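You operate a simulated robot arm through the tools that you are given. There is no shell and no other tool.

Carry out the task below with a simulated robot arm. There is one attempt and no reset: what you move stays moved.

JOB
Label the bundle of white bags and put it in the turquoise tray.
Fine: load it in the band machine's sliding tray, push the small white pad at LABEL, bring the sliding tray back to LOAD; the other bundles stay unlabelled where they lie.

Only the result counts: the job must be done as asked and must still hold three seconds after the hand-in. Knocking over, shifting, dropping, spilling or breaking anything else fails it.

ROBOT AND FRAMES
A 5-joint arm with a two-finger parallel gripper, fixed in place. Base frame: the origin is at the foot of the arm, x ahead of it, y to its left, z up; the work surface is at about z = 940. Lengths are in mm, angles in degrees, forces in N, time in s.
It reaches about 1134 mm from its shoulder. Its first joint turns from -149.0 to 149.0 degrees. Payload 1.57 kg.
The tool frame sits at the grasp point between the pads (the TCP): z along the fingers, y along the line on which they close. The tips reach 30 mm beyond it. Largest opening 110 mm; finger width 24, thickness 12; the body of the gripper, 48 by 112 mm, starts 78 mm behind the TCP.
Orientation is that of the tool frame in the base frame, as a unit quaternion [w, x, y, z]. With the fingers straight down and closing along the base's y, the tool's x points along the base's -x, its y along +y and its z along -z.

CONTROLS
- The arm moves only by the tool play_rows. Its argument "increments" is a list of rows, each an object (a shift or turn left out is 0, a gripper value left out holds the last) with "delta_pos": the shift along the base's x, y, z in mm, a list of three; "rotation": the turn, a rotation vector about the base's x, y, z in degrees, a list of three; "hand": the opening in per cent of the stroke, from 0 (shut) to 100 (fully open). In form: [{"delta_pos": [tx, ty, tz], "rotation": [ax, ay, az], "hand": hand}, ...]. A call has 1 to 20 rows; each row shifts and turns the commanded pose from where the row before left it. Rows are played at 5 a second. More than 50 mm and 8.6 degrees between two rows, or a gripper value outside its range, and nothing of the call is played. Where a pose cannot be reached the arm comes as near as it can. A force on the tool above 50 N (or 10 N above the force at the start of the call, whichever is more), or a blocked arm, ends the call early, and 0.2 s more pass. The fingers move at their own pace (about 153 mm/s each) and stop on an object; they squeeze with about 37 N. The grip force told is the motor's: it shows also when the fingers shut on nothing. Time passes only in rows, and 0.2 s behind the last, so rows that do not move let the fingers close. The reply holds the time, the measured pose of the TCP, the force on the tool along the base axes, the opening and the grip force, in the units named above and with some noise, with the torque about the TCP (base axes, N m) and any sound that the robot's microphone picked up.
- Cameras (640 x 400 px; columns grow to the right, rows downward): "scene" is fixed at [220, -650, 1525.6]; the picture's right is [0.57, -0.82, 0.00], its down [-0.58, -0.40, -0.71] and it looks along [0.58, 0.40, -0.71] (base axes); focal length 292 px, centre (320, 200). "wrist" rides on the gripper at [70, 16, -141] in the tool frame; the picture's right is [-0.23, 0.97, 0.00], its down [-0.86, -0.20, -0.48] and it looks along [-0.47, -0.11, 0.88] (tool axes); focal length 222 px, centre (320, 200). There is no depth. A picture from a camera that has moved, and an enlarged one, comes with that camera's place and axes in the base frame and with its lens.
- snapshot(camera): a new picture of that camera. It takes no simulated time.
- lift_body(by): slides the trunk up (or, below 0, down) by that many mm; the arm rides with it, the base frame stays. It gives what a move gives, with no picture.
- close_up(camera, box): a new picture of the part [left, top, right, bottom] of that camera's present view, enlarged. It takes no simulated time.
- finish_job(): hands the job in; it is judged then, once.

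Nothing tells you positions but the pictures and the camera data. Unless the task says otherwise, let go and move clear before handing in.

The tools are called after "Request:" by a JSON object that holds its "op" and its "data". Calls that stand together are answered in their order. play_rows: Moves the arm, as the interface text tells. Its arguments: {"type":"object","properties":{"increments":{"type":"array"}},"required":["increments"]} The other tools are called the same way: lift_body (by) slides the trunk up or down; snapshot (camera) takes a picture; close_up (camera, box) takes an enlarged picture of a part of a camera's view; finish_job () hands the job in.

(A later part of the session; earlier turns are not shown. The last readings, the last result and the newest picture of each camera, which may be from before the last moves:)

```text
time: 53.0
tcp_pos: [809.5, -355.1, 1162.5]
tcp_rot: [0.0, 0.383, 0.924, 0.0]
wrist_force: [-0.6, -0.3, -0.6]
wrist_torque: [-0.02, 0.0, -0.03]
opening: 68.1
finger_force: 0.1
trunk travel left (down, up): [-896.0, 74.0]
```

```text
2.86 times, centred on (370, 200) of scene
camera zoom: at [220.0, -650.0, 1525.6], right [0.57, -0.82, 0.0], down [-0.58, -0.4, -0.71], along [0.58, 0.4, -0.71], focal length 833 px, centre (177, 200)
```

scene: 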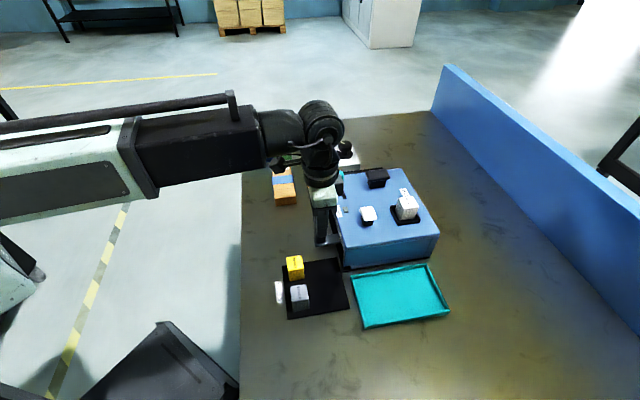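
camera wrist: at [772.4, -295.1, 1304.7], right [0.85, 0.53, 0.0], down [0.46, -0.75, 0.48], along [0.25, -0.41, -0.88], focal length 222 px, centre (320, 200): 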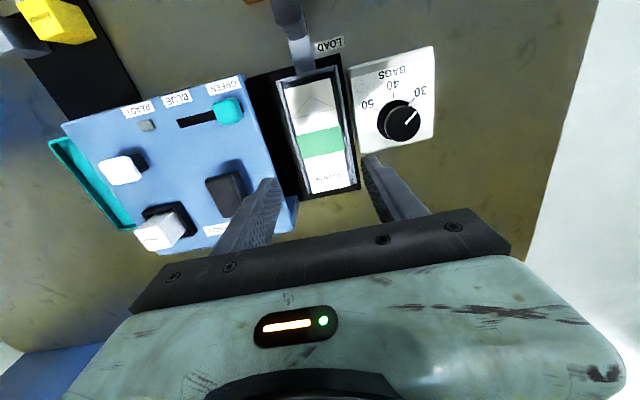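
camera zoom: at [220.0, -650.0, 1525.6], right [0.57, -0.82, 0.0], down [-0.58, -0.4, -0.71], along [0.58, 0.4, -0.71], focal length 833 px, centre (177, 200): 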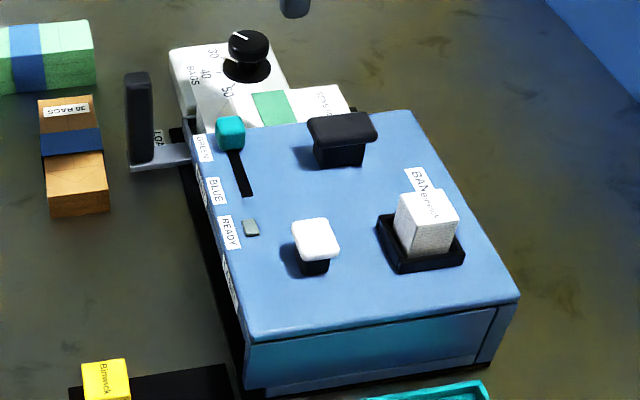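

I see no obvious label yet; zooming in on the bundle's top surface.

Request:
{"op": "close_up", "data": {"camera": "wrist", "box": [275, 65, 365, 200]}}

Request:
{"op": "close_up", "data": {"camera": "scene", "box": [325, 145, 395, 190]}}

Request:
{"op": "close_up", "data": {"camera": "scene", "box": [380, 170, 440, 230]}}

Request:
{"op": "close_up", "data": {"camera": "wrist", "box": [60, 100, 260, 260]}}

```text
2.96 times, centred on (320, 132) of wrist
camera zoom: at [772.4, -295.1, 1304.7], right [0.85, 0.53, 0.0], down [0.46, -0.75, 0.48], along [0.25, -0.41, -0.88], focal length 658 px, centre (320, 400)
```

zoom: 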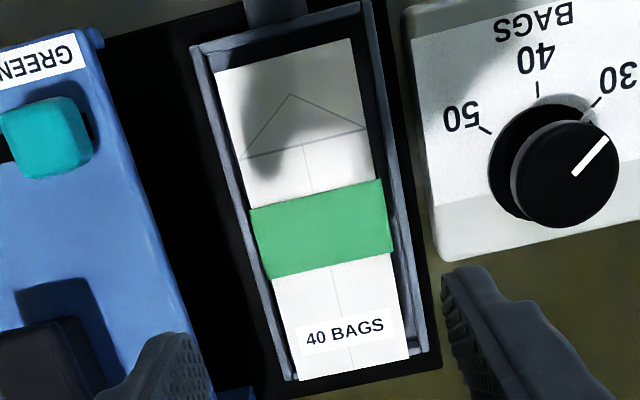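

```text
8.89 times, centred on (360, 168) of scene
camera zoom: at [220.0, -650.0, 1525.6], right [0.57, -0.82, 0.0], down [-0.58, -0.4, -0.71], along [0.58, 0.4, -0.71], focal length 2591 px, centre (-36, 489)
```

zoom: 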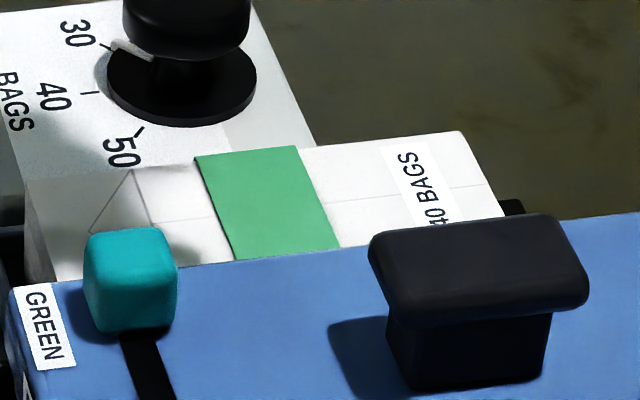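

```text
6.67 times, centred on (410, 200) of scene
camera zoom: at [220.0, -650.0, 1525.6], right [0.57, -0.82, 0.0], down [-0.58, -0.4, -0.71], along [0.58, 0.4, -0.71], focal length 1943 px, centre (-280, 200)
```

zoom: 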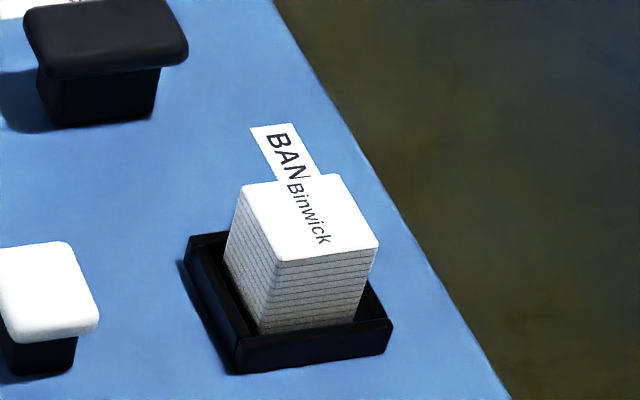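

```text
2.50 times, centred on (160, 180) of wrist
camera zoom: at [772.4, -295.1, 1304.7], right [0.85, 0.53, 0.0], down [0.46, -0.75, 0.48], along [0.25, -0.41, -0.88], focal length 555 px, centre (720, 250)
```

zoom: 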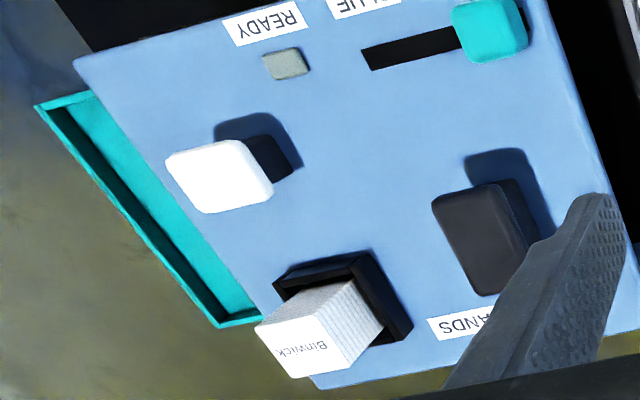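

The label isn't evident on top. I'll shift and lower the camera for a closer, oblique look at the bundle's top and its end face.

Request:
{"op": "play_rows", "data": {"increments": [{"delta_pos": [-15, 15, 0]}, {"delta_pos": [-15, 15, 0]}, {"delta_pos": [-15, 15, 0]}, {}]}}

Request:
{"op": "lift_body", "data": {"by": -50}}

Request:
{"op": "snapshot", "data": {"camera": "wrist"}}

Request:
{"op": "close_up", "data": {"camera": "wrist", "box": [250, 100, 410, 240]}}

```text
time: 54.0
tcp_pos: [764.5, -313.0, 1162.5]
tcp_rot: [0.0, 0.382, 0.924, 0.0]
wrist_force: [0.3, 1.1, 0.0]
wrist_torque: [0.01, 0.01, -0.02]
opening: 68.1
finger_force: 0.1
trunk travel left (down, up): [-896.0, 74.0]
```

```text
time: 54.9
tcp_pos: [764.2, -313.5, 1112.1]
tcp_rot: [0.0, 0.384, 0.923, 0.001]
wrist_force: [0.4, 0.1, 0.0]
wrist_torque: [-0.01, 0.02, -0.01]
opening: 68.3
finger_force: 0.1
trunk travel left (down, up): [-846.0, 124.0]
```

```text
taken
camera wrist: at [728.2, -251.9, 1254.7], right [0.85, 0.53, 0.0], down [0.46, -0.75, 0.48], along [0.25, -0.41, -0.88], focal length 222 px, centre (320, 200)
```

wrist: 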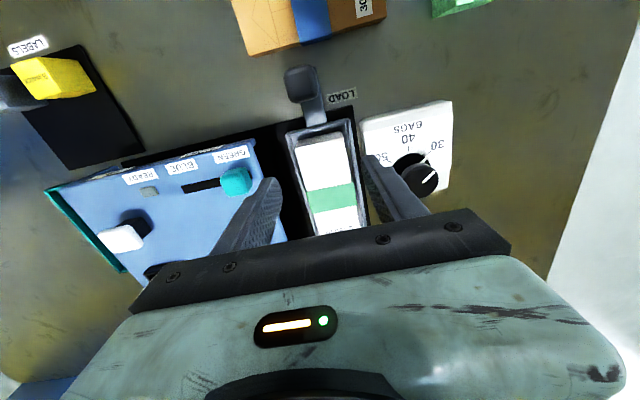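

```text
2.86 times, centred on (330, 170) of wrist
camera zoom: at [728.2, -251.9, 1254.7], right [0.85, 0.53, 0.0], down [0.46, -0.75, 0.48], along [0.25, -0.41, -0.88], focal length 635 px, centre (291, 286)
```

zoom: 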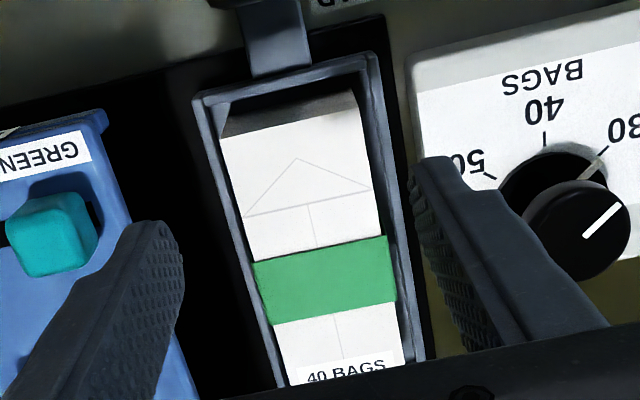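

No label on the bundle, although the pad clicked. I'll compare the label stack on the machine with its earlier look before deciding.

Request:
{"op": "close_up", "data": {"camera": "scene", "box": [310, 185, 450, 273]}}

Request:
{"op": "close_up", "data": {"camera": "scene", "box": [310, 220, 450, 300]}}

Request:
{"op": "close_up", "data": {"camera": "scene", "box": [320, 140, 400, 200]}}

```text
4.55 times, centred on (380, 229) of scene
camera zoom: at [220.0, -650.0, 1525.6], right [0.57, -0.82, 0.0], down [-0.58, -0.4, -0.71], along [0.58, 0.4, -0.71], focal length 1325 px, centre (47, 68)
```

zoom: 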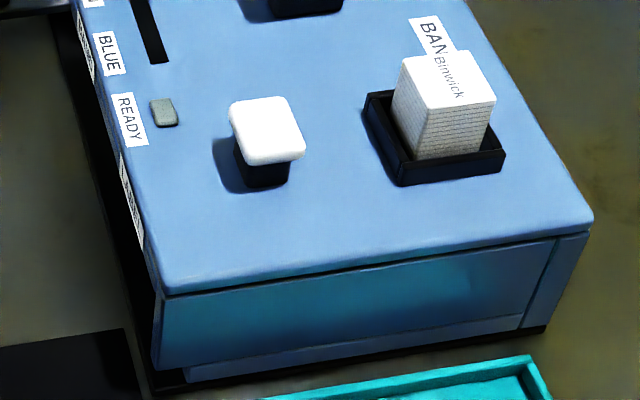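

```text
4.57 times, centred on (380, 260) of scene
camera zoom: at [220.0, -650.0, 1525.6], right [0.57, -0.82, 0.0], down [-0.58, -0.4, -0.71], along [0.58, 0.4, -0.71], focal length 1333 px, centre (46, -74)
```

zoom: 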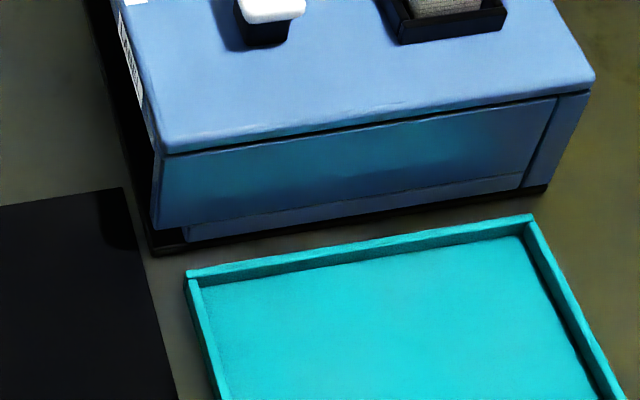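

```text
6.67 times, centred on (360, 170) of scene
camera zoom: at [220.0, -650.0, 1525.6], right [0.57, -0.82, 0.0], down [-0.58, -0.4, -0.71], along [0.58, 0.4, -0.71], focal length 1943 px, centre (53, 400)
```

zoom: 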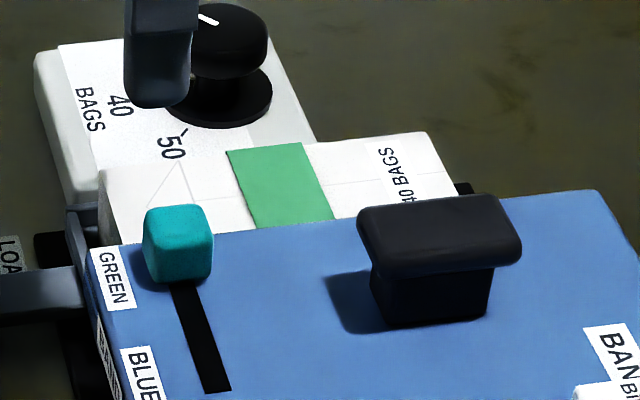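

The stack and bundle look unchanged, so the label was probably not applied on the first push. I'll go back to the handle, take the tray to LABEL once more and push the pad fully.

Request:
{"op": "play_rows", "data": {"increments": [{"delta_pos": [-16, 17, 0], "hand": 60}, {"delta_pos": [-16, 17, 0]}, {"delta_pos": [-16.8, 16.9, 0]}, {}]}}

Request:
{"op": "close_up", "data": {"camera": "wrist", "box": [220, 80, 420, 240]}}

```text
time: 55.9
tcp_pos: [716.4, -262.1, 1113.1]
tcp_rot: [0.0, 0.383, 0.924, 0.0]
wrist_force: [0.5, 0.8, -0.4]
wrist_torque: [0.01, -0.02, 0.01]
opening: 66.0
finger_force: 0.0
trunk travel left (down, up): [-846.0, 124.0]
```

```text
2.50 times, centred on (320, 160) of wrist
camera zoom: at [678.7, -201.4, 1254.7], right [0.85, 0.53, 0.0], down [0.46, -0.75, 0.48], along [0.25, -0.41, -0.88], focal length 555 px, centre (320, 300)
```

zoom: 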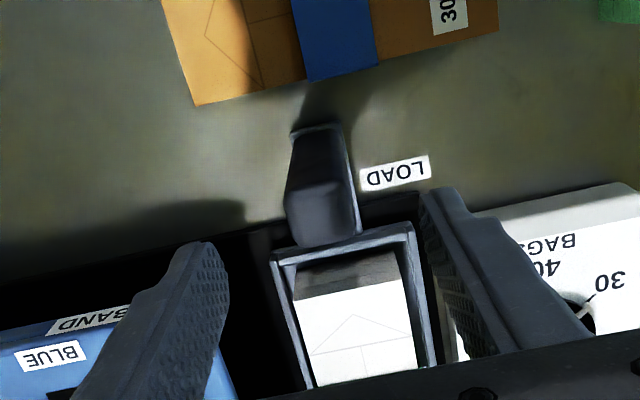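

Request:
{"op": "lift_body", "data": {"by": -80}}

Request:
{"op": "play_rows", "data": {"increments": [{"hand": 45}, {"hand": 26}, {"hand": 26}, {"hand": 26}]}}

Request:
{"op": "close_up", "data": {"camera": "wrist", "box": [250, 120, 430, 260]}}

```text
time: 57.1
tcp_pos: [715.0, -263.1, 1031.9]
tcp_rot: [0.0, 0.382, 0.924, 0.001]
wrist_force: [0.3, 0.2, 0.2]
wrist_torque: [0.01, 0.02, 0.03]
opening: 66.3
finger_force: 0.1
trunk travel left (down, up): [-766.0, 204.0]
```

```text
time: 58.1
tcp_pos: [714.2, -263.0, 1031.8]
tcp_rot: [0.0, 0.383, 0.924, 0.0]
wrist_force: [-0.1, 0.8, 0.2]
wrist_torque: [0.03, 0.01, 0.04]
opening: 28.5
finger_force: 0.1
trunk travel left (down, up): [-766.0, 204.0]
```

```text
2.86 times, centred on (340, 190) of wrist
camera zoom: at [678.8, -201.6, 1174.7], right [0.85, 0.53, 0.0], down [0.46, -0.75, 0.48], along [0.25, -0.41, -0.88], focal length 635 px, centre (263, 229)
```

zoom: 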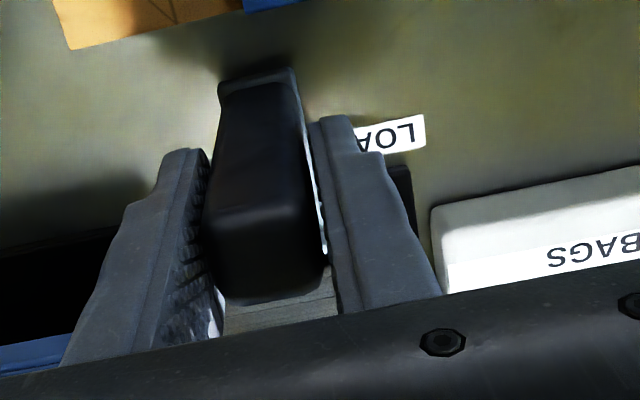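

Sliding again; I'll pause at BAND on the way to see what the READY lamp does there.

Request:
{"op": "play_rows", "data": {"increments": [{"delta_pos": [-5, -5, 0]}, {"delta_pos": [-8, -8, 0]}, {"delta_pos": [-10, -10, 0]}, {"delta_pos": [-10, -10, 0]}, {"delta_pos": [-10, -10, 0]}, {"delta_pos": [-10, -10, 0]}, {"delta_pos": [-10, -10, 0]}, {"delta_pos": [-10, -10, 0]}, {"delta_pos": [-8, -8, 0]}, {"delta_pos": [-6, -6, 0]}, {}]}}

Request:
{"op": "close_up", "data": {"camera": "scene", "box": [290, 140, 450, 290]}}

Request:
{"op": "snapshot", "data": {"camera": "wrist"}}

```text
time: 60.5
tcp_pos: [628.1, -350.3, 1033.1]
tcp_rot: [0.0, 0.383, 0.924, 0.0]
wrist_force: [1.3, 0.5, 0.0]
wrist_torque: [0.03, 0.0, -0.04]
opening: 30.0
finger_force: 0.4
trunk travel left (down, up): [-766.0, 204.0]
```

```text
2.67 times, centred on (370, 215) of scene
camera zoom: at [220.0, -650.0, 1525.6], right [0.57, -0.82, 0.0], down [-0.58, -0.4, -0.71], along [0.58, 0.4, -0.71], focal length 777 px, centre (187, 160)
```

zoom: 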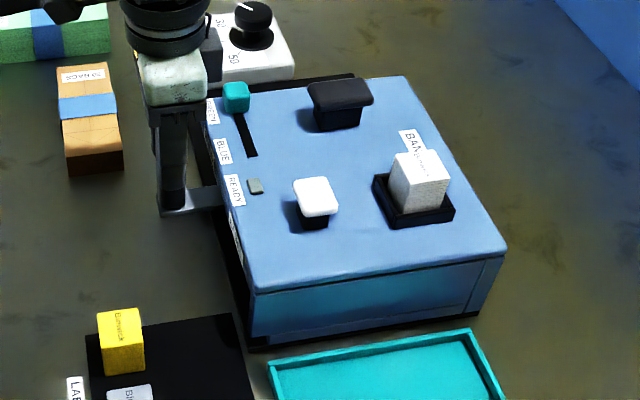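

```text
taken
camera wrist: at [590.6, -287.8, 1174.6], right [0.85, 0.53, 0.0], down [0.46, -0.75, 0.48], along [0.25, -0.41, -0.88], focal length 222 px, centre (320, 200)
```

wrist: 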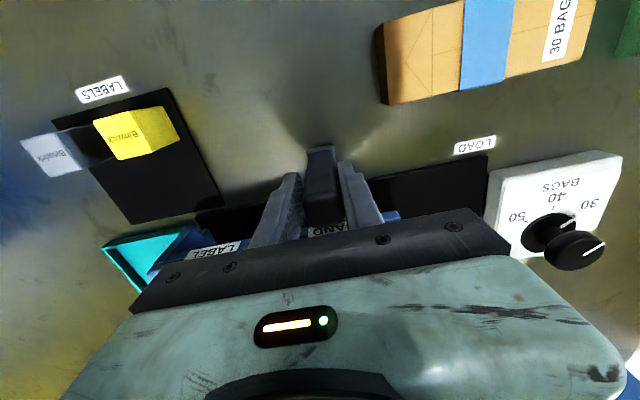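

READY is off at BAND, so it specifically signals LABEL. Continuing to LABEL.

Request:
{"op": "play_rows", "data": {"increments": [{"delta_pos": [-5, -5, 0]}, {"delta_pos": [-8, -8, 0]}, {"delta_pos": [-10, -10, 0]}, {"delta_pos": [-10, -10, 0]}, {"delta_pos": [-10, -10, 0]}, {"delta_pos": [-10, -10, 0]}, {"delta_pos": [-10, -10, 0]}, {"delta_pos": [-6, -6, 0]}, {"delta_pos": [-4, -4, 0]}, {"delta_pos": [-2, -2, 0]}, {}]}}

Request:
{"op": "close_up", "data": {"camera": "scene", "box": [290, 140, 450, 290]}}

Request:
{"op": "snapshot", "data": {"camera": "wrist"}}

```text
time: 62.9
tcp_pos: [552.1, -424.5, 1033.1]
tcp_rot: [0.0, 0.383, 0.924, 0.0]
wrist_force: [-0.8, -0.4, 0.4]
wrist_torque: [-0.02, -0.02, -0.02]
opening: 28.4
finger_force: 0.0
trunk travel left (down, up): [-766.0, 204.0]
```

```text
2.67 times, centred on (370, 215) of scene
camera zoom: at [220.0, -650.0, 1525.6], right [0.57, -0.82, 0.0], down [-0.58, -0.4, -0.71], along [0.58, 0.4, -0.71], focal length 777 px, centre (187, 160)
```

zoom: 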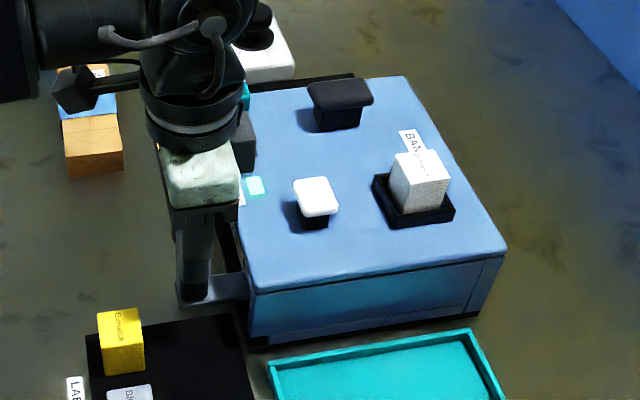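

```text
taken
camera wrist: at [516.2, -363.4, 1174.7], right [0.85, 0.53, 0.0], down [0.46, -0.75, 0.48], along [0.25, -0.41, -0.88], focal length 222 px, centre (320, 200)
```

wrist: 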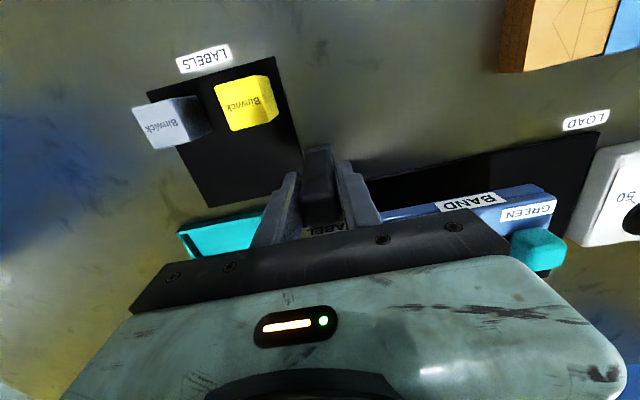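

READY is lit again. Releasing the handle and returning to the white pad.

Request:
{"op": "play_rows", "data": {"increments": [{"hand": 45}, {"hand": 60}, {"hand": 60}]}}

Request:
{"op": "lift_body", "data": {"by": 130}}

Request:
{"op": "play_rows", "data": {"increments": [{"delta_pos": [17, -17, 0], "hand": 60}, {"delta_pos": [18, -18, 0], "hand": 0}, {"delta_pos": [18, -18, 0]}, {"delta_pos": [18, -17, 0]}, {}]}}

Request:
{"op": "close_up", "data": {"camera": "wrist", "box": [220, 80, 420, 240]}}

Request:
{"op": "close_up", "data": {"camera": "scene", "box": [310, 130, 450, 260]}}

```text
time: 63.7
tcp_pos: [552.9, -424.8, 1033.9]
tcp_rot: [-0.001, 0.383, 0.924, -0.001]
wrist_force: [0.6, 0.1, 0.1]
wrist_torque: [-0.02, -0.01, -0.02]
opening: 65.8
finger_force: 0.1
trunk travel left (down, up): [-766.0, 204.0]
```

```text
time: 65.3
tcp_pos: [552.8, -425.9, 1164.0]
tcp_rot: [-0.001, 0.383, 0.924, -0.001]
wrist_force: [-0.2, -0.4, -1.1]
wrist_torque: [-0.03, 0.02, 0.01]
opening: 66.1
finger_force: 0.2
trunk travel left (down, up): [-896.0, 74.0]
```

```text
time: 66.5
tcp_pos: [626.4, -491.7, 1163.7]
tcp_rot: [0.0, 0.384, 0.923, 0.001]
wrist_force: [0.3, -0.1, 0.6]
wrist_torque: [0.03, 0.01, 0.0]
opening: 0.0
finger_force: 21.6
trunk travel left (down, up): [-896.0, 74.0]
```

```text
2.50 times, centred on (320, 160) of wrist
camera zoom: at [588.7, -430.5, 1304.7], right [0.85, 0.53, 0.0], down [0.46, -0.75, 0.48], along [0.25, -0.41, -0.88], focal length 555 px, centre (320, 300)
```

zoom: 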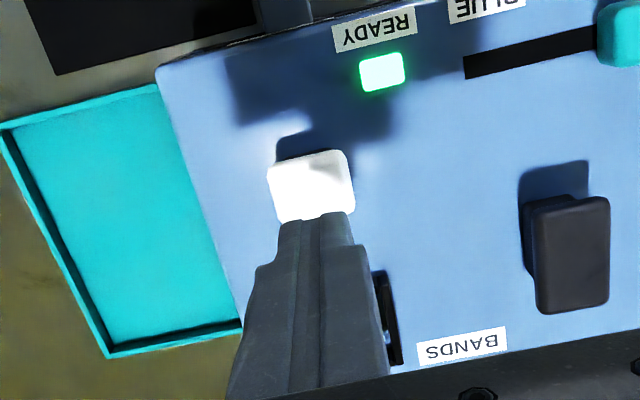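

```text
3.08 times, centred on (380, 195) of scene
camera zoom: at [220.0, -650.0, 1525.6], right [0.57, -0.82, 0.0], down [-0.58, -0.4, -0.71], along [0.58, 0.4, -0.71], focal length 897 px, centre (135, 215)
```

zoom: 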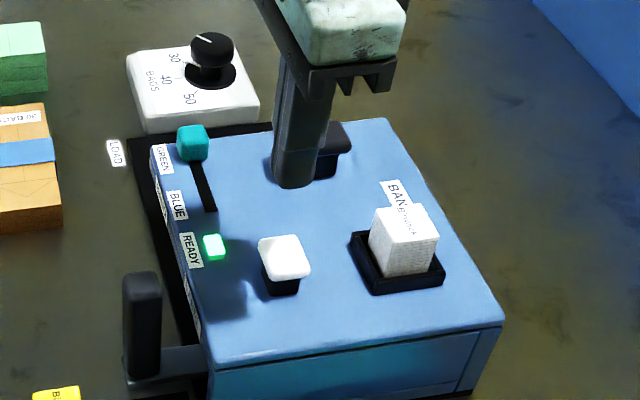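

Request:
{"op": "play_rows", "data": {"increments": [{"delta_pos": [-2, -3, 0], "hand": 0}, {}]}}

Request:
{"op": "lift_body", "data": {"by": -68}}

Request:
{"op": "close_up", "data": {"camera": "scene", "box": [310, 130, 450, 260]}}

```text
time: 67.1
tcp_pos: [621.6, -495.5, 1162.8]
tcp_rot: [0.0, 0.383, 0.924, 0.001]
wrist_force: [-0.4, -0.2, 0.1]
wrist_torque: [0.0, 0.0, 0.0]
opening: 0.4
finger_force: 21.5
trunk travel left (down, up): [-896.0, 74.0]
```

```text
time: 68.2
tcp_pos: [621.9, -496.1, 1094.9]
tcp_rot: [0.0, 0.383, 0.924, 0.0]
wrist_force: [1.3, -0.4, 1.7]
wrist_torque: [-0.03, -0.03, -0.01]
opening: 0.0
finger_force: 21.0
trunk travel left (down, up): [-828.0, 142.0]
```

```text
3.08 times, centred on (380, 195) of scene
camera zoom: at [220.0, -650.0, 1525.6], right [0.57, -0.82, 0.0], down [-0.58, -0.4, -0.71], along [0.58, 0.4, -0.71], focal length 897 px, centre (135, 215)
```

zoom: 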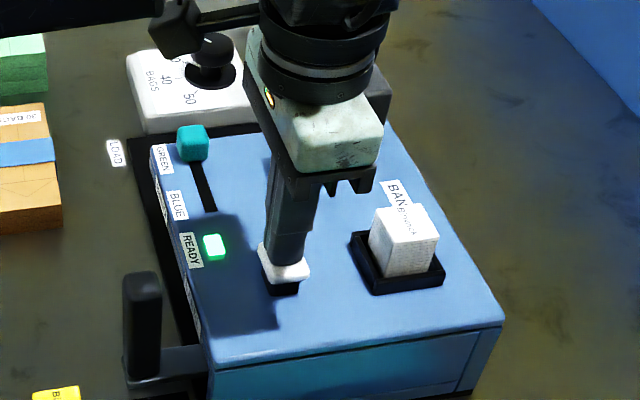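

Request:
{"op": "lift_body", "data": {"by": -9}}

Request:
{"op": "lift_body", "data": {"by": -2}}

Request:
{"op": "close_up", "data": {"camera": "scene", "box": [310, 130, 450, 260]}}

```text
time: 68.7
tcp_pos: [623.0, -496.9, 1085.3]
tcp_rot: [0.001, 0.382, 0.924, -0.001]
wrist_force: [2.5, -2.0, 6.4]
wrist_torque: [-0.09, -0.07, 0.03]
opening: 0.0
finger_force: 21.2
trunk travel left (down, up): [-819.0, 151.0]
heard: click
```

```text
time: 69.2
tcp_pos: [623.4, -495.7, 1083.9]
tcp_rot: [0.0, 0.384, 0.924, 0.0]
wrist_force: [3.8, -2.2, 7.1]
wrist_torque: [-0.11, -0.1, -0.02]
opening: 0.2
finger_force: 20.9
trunk travel left (down, up): [-817.0, 153.0]
```

```text
3.08 times, centred on (380, 195) of scene
camera zoom: at [220.0, -650.0, 1525.6], right [0.57, -0.82, 0.0], down [-0.58, -0.4, -0.71], along [0.58, 0.4, -0.71], focal length 897 px, centre (135, 215)
```

zoom: 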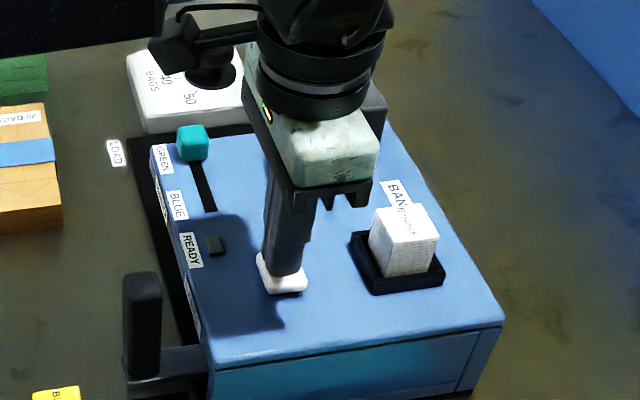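

This time the READY lamp went out after the click, which suggests the label was applied. I'll hold briefly, release and check the lamp.

Request:
{"op": "play_rows", "data": {"increments": [{}, {}, {}, {}]}}

Request:
{"op": "lift_body", "data": {"by": 79}}

Request:
{"op": "close_up", "data": {"camera": "scene", "box": [310, 130, 450, 260]}}

```text
time: 70.2
tcp_pos: [623.5, -495.8, 1084.8]
tcp_rot: [0.0, 0.384, 0.923, 0.0]
wrist_force: [4.5, -3.1, 7.0]
wrist_torque: [-0.09, -0.1, 0.0]
opening: 0.1
finger_force: 21.5
trunk travel left (down, up): [-817.0, 153.0]
```

```text
time: 71.4
tcp_pos: [622.5, -496.0, 1163.2]
tcp_rot: [0.0, 0.383, 0.924, 0.0]
wrist_force: [-0.5, 0.0, -0.1]
wrist_torque: [-0.02, 0.0, -0.01]
opening: 0.1
finger_force: 21.7
trunk travel left (down, up): [-896.0, 74.0]
```

```text
3.08 times, centred on (380, 195) of scene
camera zoom: at [220.0, -650.0, 1525.6], right [0.57, -0.82, 0.0], down [-0.58, -0.4, -0.71], along [0.58, 0.4, -0.71], focal length 897 px, centre (135, 215)
```

zoom: 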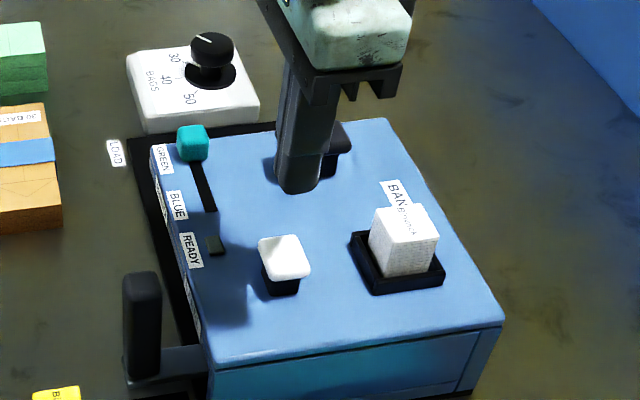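

READY stays off now. Returning to the handle to bring the tray back to LOAD.

Request:
{"op": "play_rows", "data": {"increments": [{"delta_pos": [-17, 18, 0], "hand": 0}, {"delta_pos": [-17, 18, 0], "hand": 60}, {"delta_pos": [-17.5, 18, 0]}, {"delta_pos": [-17.5, 17.6, 0]}, {}]}}

Request:
{"op": "lift_body", "data": {"by": -80}}

Request:
{"op": "close_up", "data": {"camera": "wrist", "box": [220, 80, 420, 240]}}

```text
time: 72.6
tcp_pos: [555.2, -422.4, 1162.1]
tcp_rot: [-0.001, 0.383, 0.924, 0.0]
wrist_force: [-0.2, 0.2, -0.5]
wrist_torque: [0.05, 0.03, 0.01]
opening: 66.0
finger_force: 0.1
trunk travel left (down, up): [-896.0, 74.0]
```

```text
time: 73.8
tcp_pos: [554.0, -422.2, 1082.5]
tcp_rot: [0.0, 0.383, 0.924, 0.0]
wrist_force: [0.8, 0.1, -0.2]
wrist_torque: [0.02, -0.04, -0.01]
opening: 66.0
finger_force: 0.2
trunk travel left (down, up): [-816.0, 154.0]
```

```text
2.50 times, centred on (320, 160) of wrist
camera zoom: at [518.0, -361.0, 1224.7], right [0.85, 0.53, 0.0], down [0.46, -0.75, 0.48], along [0.25, -0.41, -0.88], focal length 555 px, centre (320, 300)
```

zoom: 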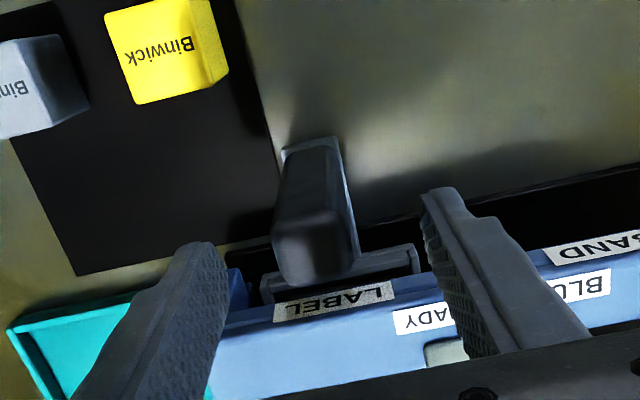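

Request:
{"op": "lift_body", "data": {"by": -50}}

Request:
{"op": "play_rows", "data": {"increments": [{"hand": 45}, {"hand": 28}, {"hand": 26}, {"hand": 26}]}}

Request:
{"op": "close_up", "data": {"camera": "wrist", "box": [220, 100, 420, 260]}}

```text
time: 74.7
tcp_pos: [554.0, -422.7, 1032.2]
tcp_rot: [0.0, 0.383, 0.924, -0.001]
wrist_force: [-0.2, 0.5, -0.6]
wrist_torque: [0.01, 0.02, 0.01]
opening: 66.0
finger_force: 0.1
trunk travel left (down, up): [-766.0, 204.0]
```

```text
time: 75.7
tcp_pos: [553.7, -423.0, 1033.7]
tcp_rot: [0.0, 0.383, 0.924, -0.001]
wrist_force: [-1.7, -1.4, 0.4]
wrist_torque: [-0.01, 0.02, 0.02]
opening: 30.1
finger_force: 0.6
trunk travel left (down, up): [-766.0, 204.0]
```

```text
2.50 times, centred on (320, 180) of wrist
camera zoom: at [517.9, -361.2, 1174.7], right [0.85, 0.53, 0.0], down [0.46, -0.75, 0.48], along [0.25, -0.41, -0.88], focal length 555 px, centre (320, 250)
```

zoom: 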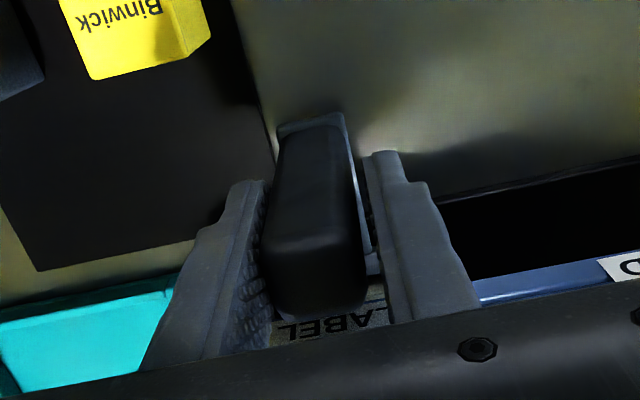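

Handle captured; sliding back to LOAD.

Request:
{"op": "play_rows", "data": {"increments": [{"delta_pos": [4, 4, 0]}, {"delta_pos": [7, 7, 0]}, {"delta_pos": [10, 10, 0]}, {"delta_pos": [10, 10, 0]}, {"delta_pos": [10, 10, 0]}, {"delta_pos": [10, 10, 0]}, {"delta_pos": [10, 10, 0]}, {"delta_pos": [10, 10, 0]}, {"delta_pos": [10, 10, 0]}, {"delta_pos": [10, 10, 0]}, {"delta_pos": [10, 10, 0]}, {"delta_pos": [10, 10, 0]}, {"delta_pos": [10, 10, 0]}, {"delta_pos": [10, 10, 0]}, {"delta_pos": [7, 7, 0]}, {"delta_pos": [5, 5, 0]}]}}

Request:
{"op": "play_rows", "data": {"increments": [{"delta_pos": [6, 6, 0]}, {"delta_pos": [5, 5, 0]}, {"delta_pos": [4, 4, 0]}, {"delta_pos": [2.5, 2.5, 0]}, {}]}}

Request:
{"op": "snapshot", "data": {"camera": "wrist"}}

Request:
{"op": "close_up", "data": {"camera": "scene", "box": [270, 130, 370, 210]}}

Request:
{"op": "close_up", "data": {"camera": "scene", "box": [325, 145, 395, 190]}}

```text
time: 79.1
tcp_pos: [698.7, -279.0, 1032.5]
tcp_rot: [0.001, 0.383, 0.924, 0.0]
wrist_force: [-0.1, 0.1, 0.5]
wrist_torque: [-0.01, 0.02, 0.01]
opening: 29.0
finger_force: 0.1
trunk travel left (down, up): [-766.0, 204.0]
```

```text
time: 80.3
tcp_pos: [714.2, -260.7, 1033.0]
tcp_rot: [0.0, 0.382, 0.924, 0.0]
wrist_force: [-0.3, -0.4, -0.3]
wrist_torque: [0.01, -0.03, 0.02]
opening: 28.6
finger_force: 0.0
trunk travel left (down, up): [-766.0, 204.0]
```

```text
taken
camera wrist: at [678.2, -199.4, 1174.7], right [0.85, 0.53, 0.0], down [0.46, -0.75, 0.48], along [0.25, -0.41, -0.88], focal length 222 px, centre (320, 200)
```

wrist: 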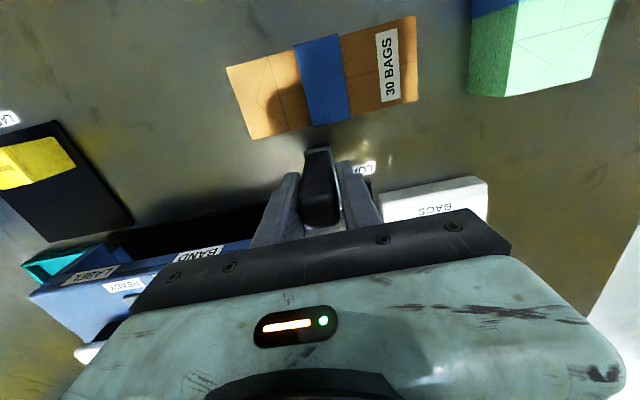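

```text
5.00 times, centred on (320, 170) of scene
camera zoom: at [220.0, -650.0, 1525.6], right [0.57, -0.82, 0.0], down [-0.58, -0.4, -0.71], along [0.58, 0.4, -0.71], focal length 1458 px, centre (320, 350)
```

zoom: 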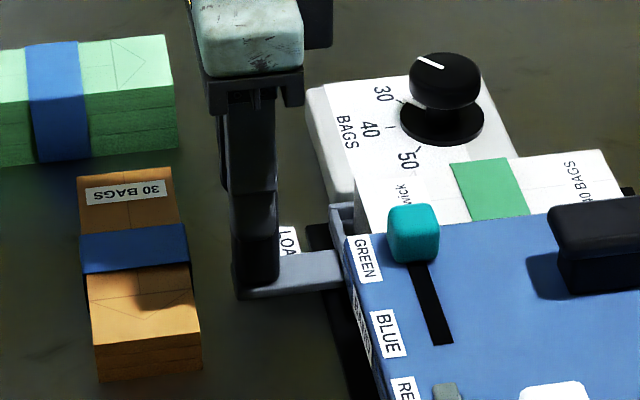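

```text
8.89 times, centred on (360, 168) of scene
camera zoom: at [220.0, -650.0, 1525.6], right [0.57, -0.82, 0.0], down [-0.58, -0.4, -0.71], along [0.58, 0.4, -0.71], focal length 2591 px, centre (-36, 489)
```

zoom: 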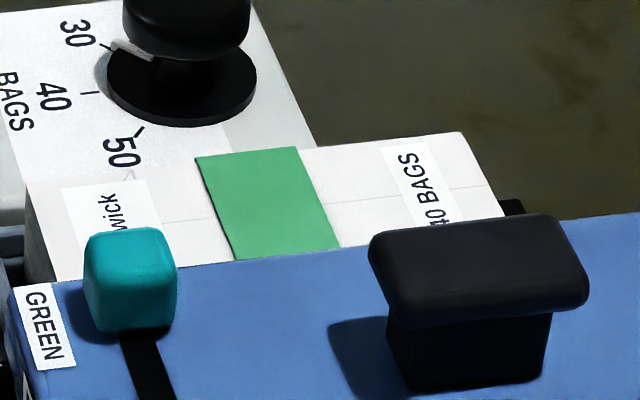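

The bundle now carries a white "Binwick" label, and the tray is back at LOAD. Opening, rising and moving over the bundle.

Request:
{"op": "play_rows", "data": {"increments": [{"hand": 45}, {"hand": 68}, {"hand": 68}]}}

Request:
{"op": "lift_body", "data": {"by": 130}}

Request:
{"op": "play_rows", "data": {"increments": [{"delta_pos": [24, -25, 0]}, {"delta_pos": [24, -25, 0]}, {"delta_pos": [24, -25, 0]}, {"delta_pos": [24, -25, 0]}, {}]}}

Request:
{"op": "snapshot", "data": {"camera": "wrist"}}

Request:
{"op": "close_up", "data": {"camera": "wrist", "box": [200, 0, 420, 220]}}

Request:
{"op": "close_up", "data": {"camera": "scene", "box": [290, 130, 450, 270]}}

```text
time: 81.1
tcp_pos: [714.5, -261.1, 1032.2]
tcp_rot: [0.0, 0.383, 0.924, 0.0]
wrist_force: [0.6, -0.1, 0.3]
wrist_torque: [0.02, -0.02, 0.04]
opening: 74.8
finger_force: 0.1
trunk travel left (down, up): [-766.0, 204.0]
```

```text
time: 82.7
tcp_pos: [714.1, -261.1, 1163.7]
tcp_rot: [0.0, 0.383, 0.924, -0.001]
wrist_force: [0.0, 0.1, 0.3]
wrist_torque: [-0.01, 0.02, 0.0]
opening: 75.0
finger_force: 0.1
trunk travel left (down, up): [-896.0, 74.0]
```

```text
time: 83.9
tcp_pos: [811.4, -363.1, 1164.1]
tcp_rot: [0.0, 0.382, 0.924, 0.0]
wrist_force: [-0.2, 1.2, -0.3]
wrist_torque: [-0.02, 0.01, 0.01]
opening: 75.0
finger_force: 0.0
trunk travel left (down, up): [-896.0, 74.0]
```

```text
taken
camera wrist: at [775.7, -301.7, 1304.7], right [0.85, 0.53, 0.0], down [0.46, -0.75, 0.48], along [0.25, -0.41, -0.88], focal length 222 px, centre (320, 200)
```

wrist: 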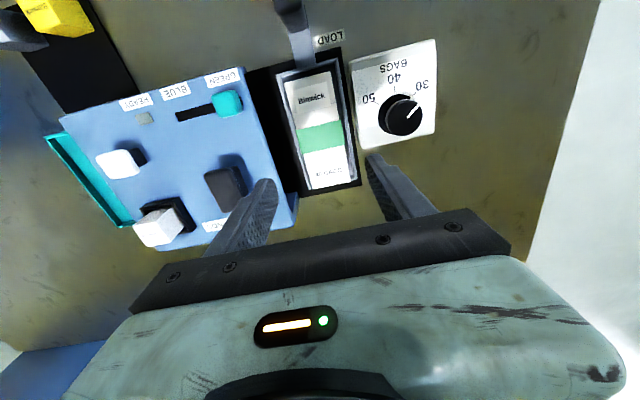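

```text
1.82 times, centred on (310, 110) of wrist
camera zoom: at [775.7, -301.7, 1304.7], right [0.85, 0.53, 0.0], down [0.46, -0.75, 0.48], along [0.25, -0.41, -0.88], focal length 404 px, centre (338, 364)
```

zoom: 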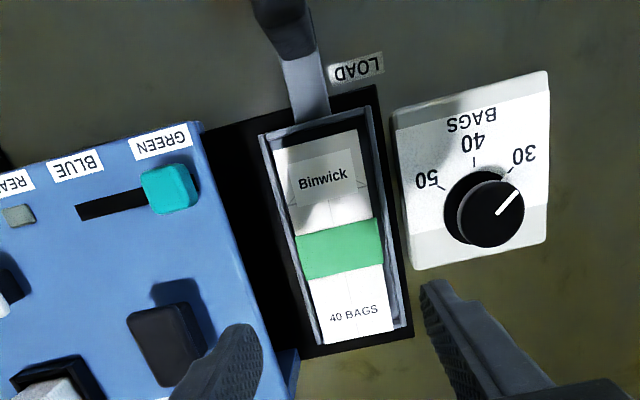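

```text
2.86 times, centred on (370, 200) of scene
camera zoom: at [220.0, -650.0, 1525.6], right [0.57, -0.82, 0.0], down [-0.58, -0.4, -0.71], along [0.58, 0.4, -0.71], focal length 833 px, centre (177, 200)
```

zoom: 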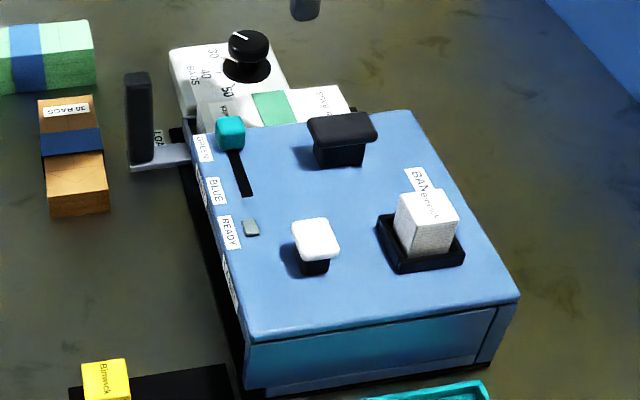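

The label reads "Binwick" on the flap half, and the tray's rim is back at its original place. I'll centre on the green band and lower to pick the bundle up.

Request:
{"op": "play_rows", "data": {"increments": [{"delta_pos": [-1.1, 3.3, 0], "hand": 68}, {}]}}

Request:
{"op": "lift_body", "data": {"by": -130}}

Request:
{"op": "close_up", "data": {"camera": "wrist", "box": [220, 0, 440, 220]}}

Request:
{"op": "close_up", "data": {"camera": "scene", "box": [300, 110, 420, 210]}}

```text
time: 84.5
tcp_pos: [811.5, -359.2, 1162.7]
tcp_rot: [0.0, 0.383, 0.924, 0.0]
wrist_force: [0.6, 0.3, -1.2]
wrist_torque: [0.0, 0.01, 0.0]
opening: 74.9
finger_force: 0.0
trunk travel left (down, up): [-896.0, 74.0]
```

```text
time: 86.1
tcp_pos: [810.9, -357.5, 1032.8]
tcp_rot: [0.0, 0.383, 0.924, 0.0]
wrist_force: [-0.5, 0.1, -0.4]
wrist_torque: [0.0, 0.0, 0.0]
opening: 74.7
finger_force: 0.1
trunk travel left (down, up): [-766.0, 204.0]
```

```text
1.82 times, centred on (330, 110) of wrist
camera zoom: at [774.2, -297.5, 1174.7], right [0.85, 0.53, 0.0], down [0.46, -0.75, 0.48], along [0.25, -0.41, -0.88], focal length 404 px, centre (302, 364)
```

zoom: 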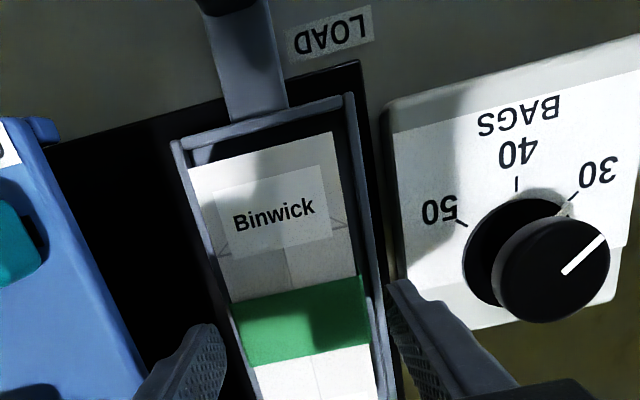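

```text
4.00 times, centred on (360, 160) of scene
camera zoom: at [220.0, -650.0, 1525.6], right [0.57, -0.82, 0.0], down [-0.58, -0.4, -0.71], along [0.58, 0.4, -0.71], focal length 1166 px, centre (160, 360)
```

zoom: 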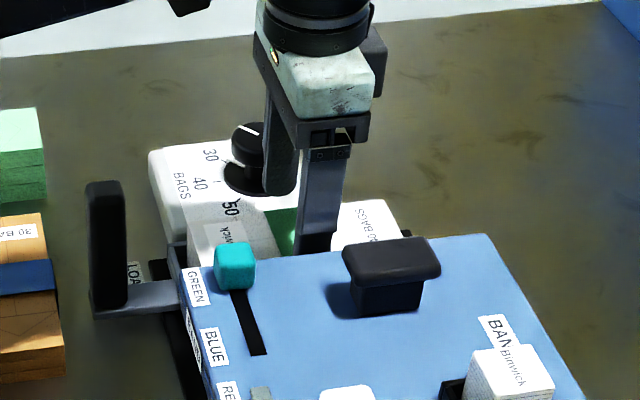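

Request:
{"op": "lift_body", "data": {"by": -24}}

Request:
{"op": "play_rows", "data": {"increments": [{"hand": 60}, {"hand": 45}, {"hand": 40}, {"hand": 40}, {"hand": 40}]}}

Request:
{"op": "close_up", "data": {"camera": "wrist", "box": [220, 0, 440, 220]}}

```text
time: 86.8
tcp_pos: [810.6, -358.7, 1008.8]
tcp_rot: [0.0, 0.382, 0.924, 0.0]
wrist_force: [-0.4, -0.3, 0.0]
wrist_torque: [0.0, -0.02, -0.03]
opening: 74.6
finger_force: 0.1
trunk travel left (down, up): [-742.0, 228.0]
```

```text
time: 88.0
tcp_pos: [810.5, -358.2, 1009.1]
tcp_rot: [0.0, 0.383, 0.924, 0.0]
wrist_force: [0.4, -0.2, 1.7]
wrist_torque: [0.01, -0.01, 0.02]
opening: 59.4
finger_force: 37.4
trunk travel left (down, up): [-742.0, 228.0]
```

```text
1.82 times, centred on (330, 110) of wrist
camera zoom: at [774.2, -297.5, 1150.7], right [0.85, 0.53, 0.0], down [0.46, -0.75, 0.48], along [0.25, -0.41, -0.88], focal length 404 px, centre (302, 364)
```

zoom: 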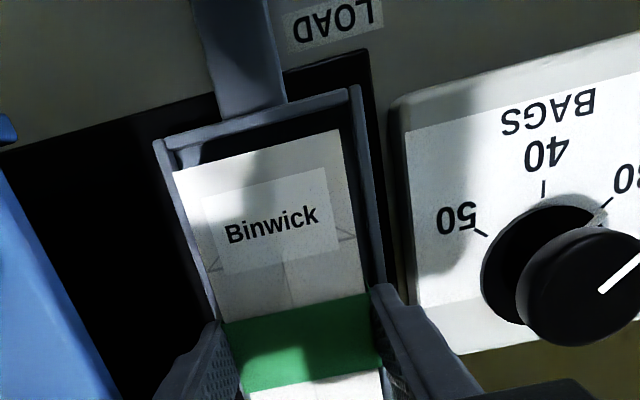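

Gripped at 59 mm. Lifting out of the tray.

Request:
{"op": "lift_body", "data": {"by": 25}}

Request:
{"op": "close_up", "data": {"camera": "scene", "box": [300, 110, 420, 210]}}

```text
time: 88.7
tcp_pos: [811.2, -358.0, 1033.2]
tcp_rot: [0.0, 0.383, 0.924, 0.0]
wrist_force: [-0.2, 0.3, -0.7]
wrist_torque: [0.0, 0.04, 0.0]
opening: 59.2
finger_force: 37.3
trunk travel left (down, up): [-767.0, 203.0]
```

```text
4.00 times, centred on (360, 160) of scene
camera zoom: at [220.0, -650.0, 1525.6], right [0.57, -0.82, 0.0], down [-0.58, -0.4, -0.71], along [0.58, 0.4, -0.71], focal length 1166 px, centre (160, 360)
```

zoom: 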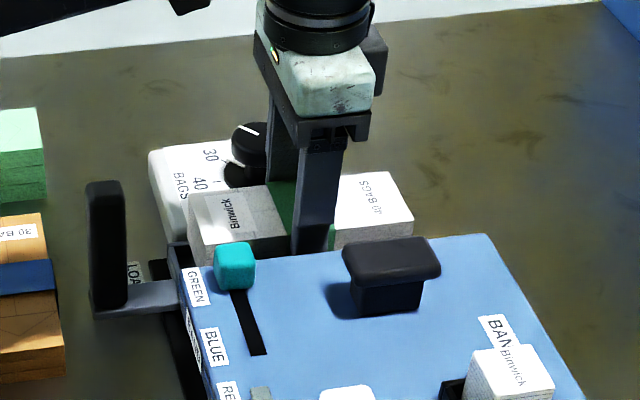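

Request:
{"op": "lift_body", "data": {"by": 155}}

Request:
{"op": "snapshot", "data": {"camera": "scene"}}

Request:
{"op": "snapshot", "data": {"camera": "wrist"}}

```text
time: 90.5
tcp_pos: [811.6, -358.9, 1188.1]
tcp_rot: [-0.001, 0.383, 0.924, 0.0]
wrist_force: [0.4, 0.2, -1.6]
wrist_torque: [0.0, 0.01, -0.01]
opening: 59.4
finger_force: 37.2
trunk travel left (down, up): [-922.0, 48.0]
```

```text
taken
```

scene: 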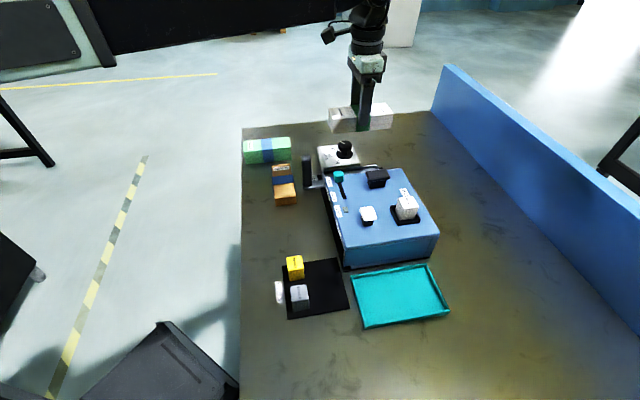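

```text
taken
camera wrist: at [774.5, -297.6, 1330.4], right [0.85, 0.53, 0.0], down [0.46, -0.75, 0.48], along [0.25, -0.41, -0.88], focal length 222 px, centre (320, 200)
```

wrist: 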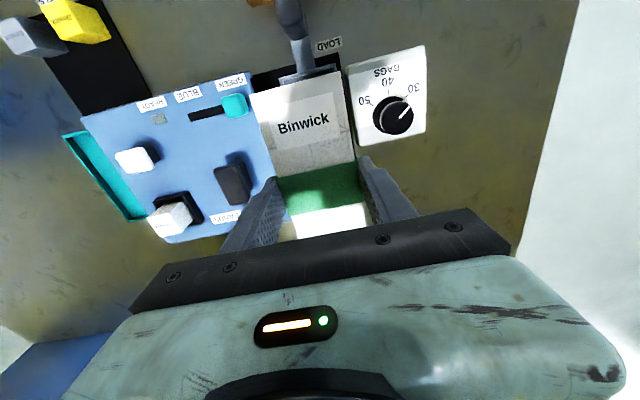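

The tray stayed at LOAD. Carrying the labelled bundle over to the turquoise tray (centre ≈ (557, -616)), high above the machine.

Request:
{"op": "play_rows", "data": {"increments": [{"delta_pos": [-10, -10, 0]}, {"delta_pos": [-17, -17, 0]}, {"delta_pos": [-17, -17, 0]}, {"delta_pos": [-17, -17, 0]}, {"delta_pos": [-17, -17, 0]}, {"delta_pos": [-17, -17, 0]}, {"delta_pos": [-17, -17, 0]}, {"delta_pos": [-17, -17, 0]}, {"delta_pos": [-17, -17, 0]}, {"delta_pos": [-17, -17, 0]}, {"delta_pos": [-17, -17, 0]}, {"delta_pos": [-17, -17, 0]}, {"delta_pos": [-17, -17, 0]}, {"delta_pos": [-17, -17, 0]}, {"delta_pos": [-14, -16, 0]}, {"delta_pos": [-10, -10, 0]}, {}]}}

Request:
{"op": "snapshot", "data": {"camera": "wrist"}}

Request:
{"op": "snapshot", "data": {"camera": "scene"}}

```text
time: 94.1
tcp_pos: [556.3, -614.7, 1188.7]
tcp_rot: [0.0, 0.383, 0.924, 0.0]
wrist_force: [0.1, -0.5, -2.2]
wrist_torque: [-0.02, 0.02, -0.02]
opening: 59.3
finger_force: 37.0
trunk travel left (down, up): [-922.0, 48.0]
```

```text
taken
camera wrist: at [520.9, -553.9, 1330.6], right [0.85, 0.53, 0.0], down [0.46, -0.75, 0.48], along [0.25, -0.41, -0.88], focal length 222 px, centre (320, 200)
```

wrist: 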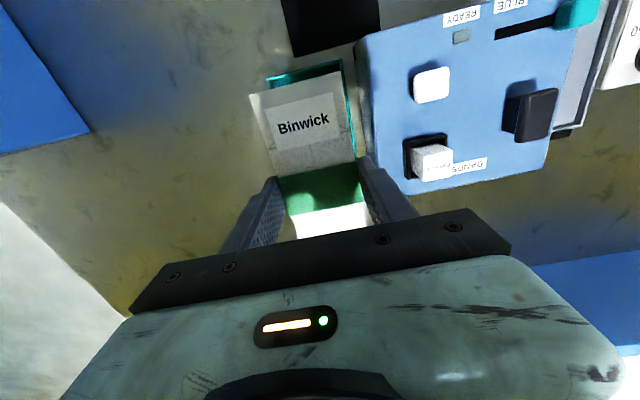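

```text
taken
```

scene: 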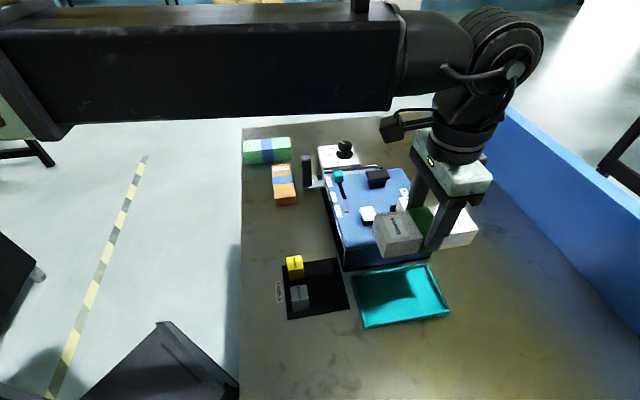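

Request:
{"op": "close_up", "data": {"camera": "wrist", "box": [220, 30, 400, 170]}}

Request:
{"op": "close_up", "data": {"camera": "scene", "box": [330, 180, 490, 340]}}

```text
2.86 times, centred on (310, 100) of wrist
camera zoom: at [520.9, -553.9, 1330.6], right [0.85, 0.53, 0.0], down [0.46, -0.75, 0.48], along [0.25, -0.41, -0.88], focal length 635 px, centre (349, 486)
```

zoom: 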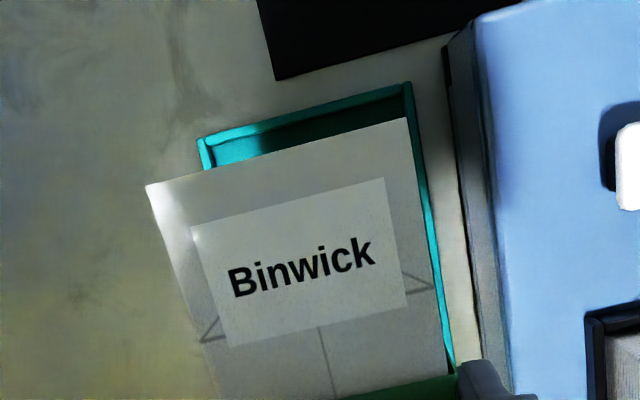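

```text
2.50 times, centred on (410, 260) of scene
camera zoom: at [220.0, -650.0, 1525.6], right [0.57, -0.82, 0.0], down [-0.58, -0.4, -0.71], along [0.58, 0.4, -0.71], focal length 729 px, centre (95, 50)
```

zoom: 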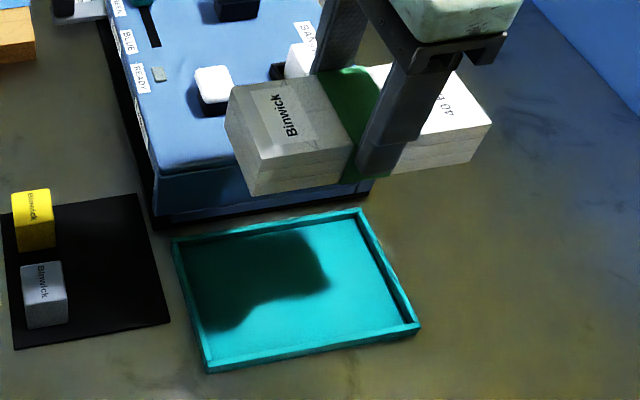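

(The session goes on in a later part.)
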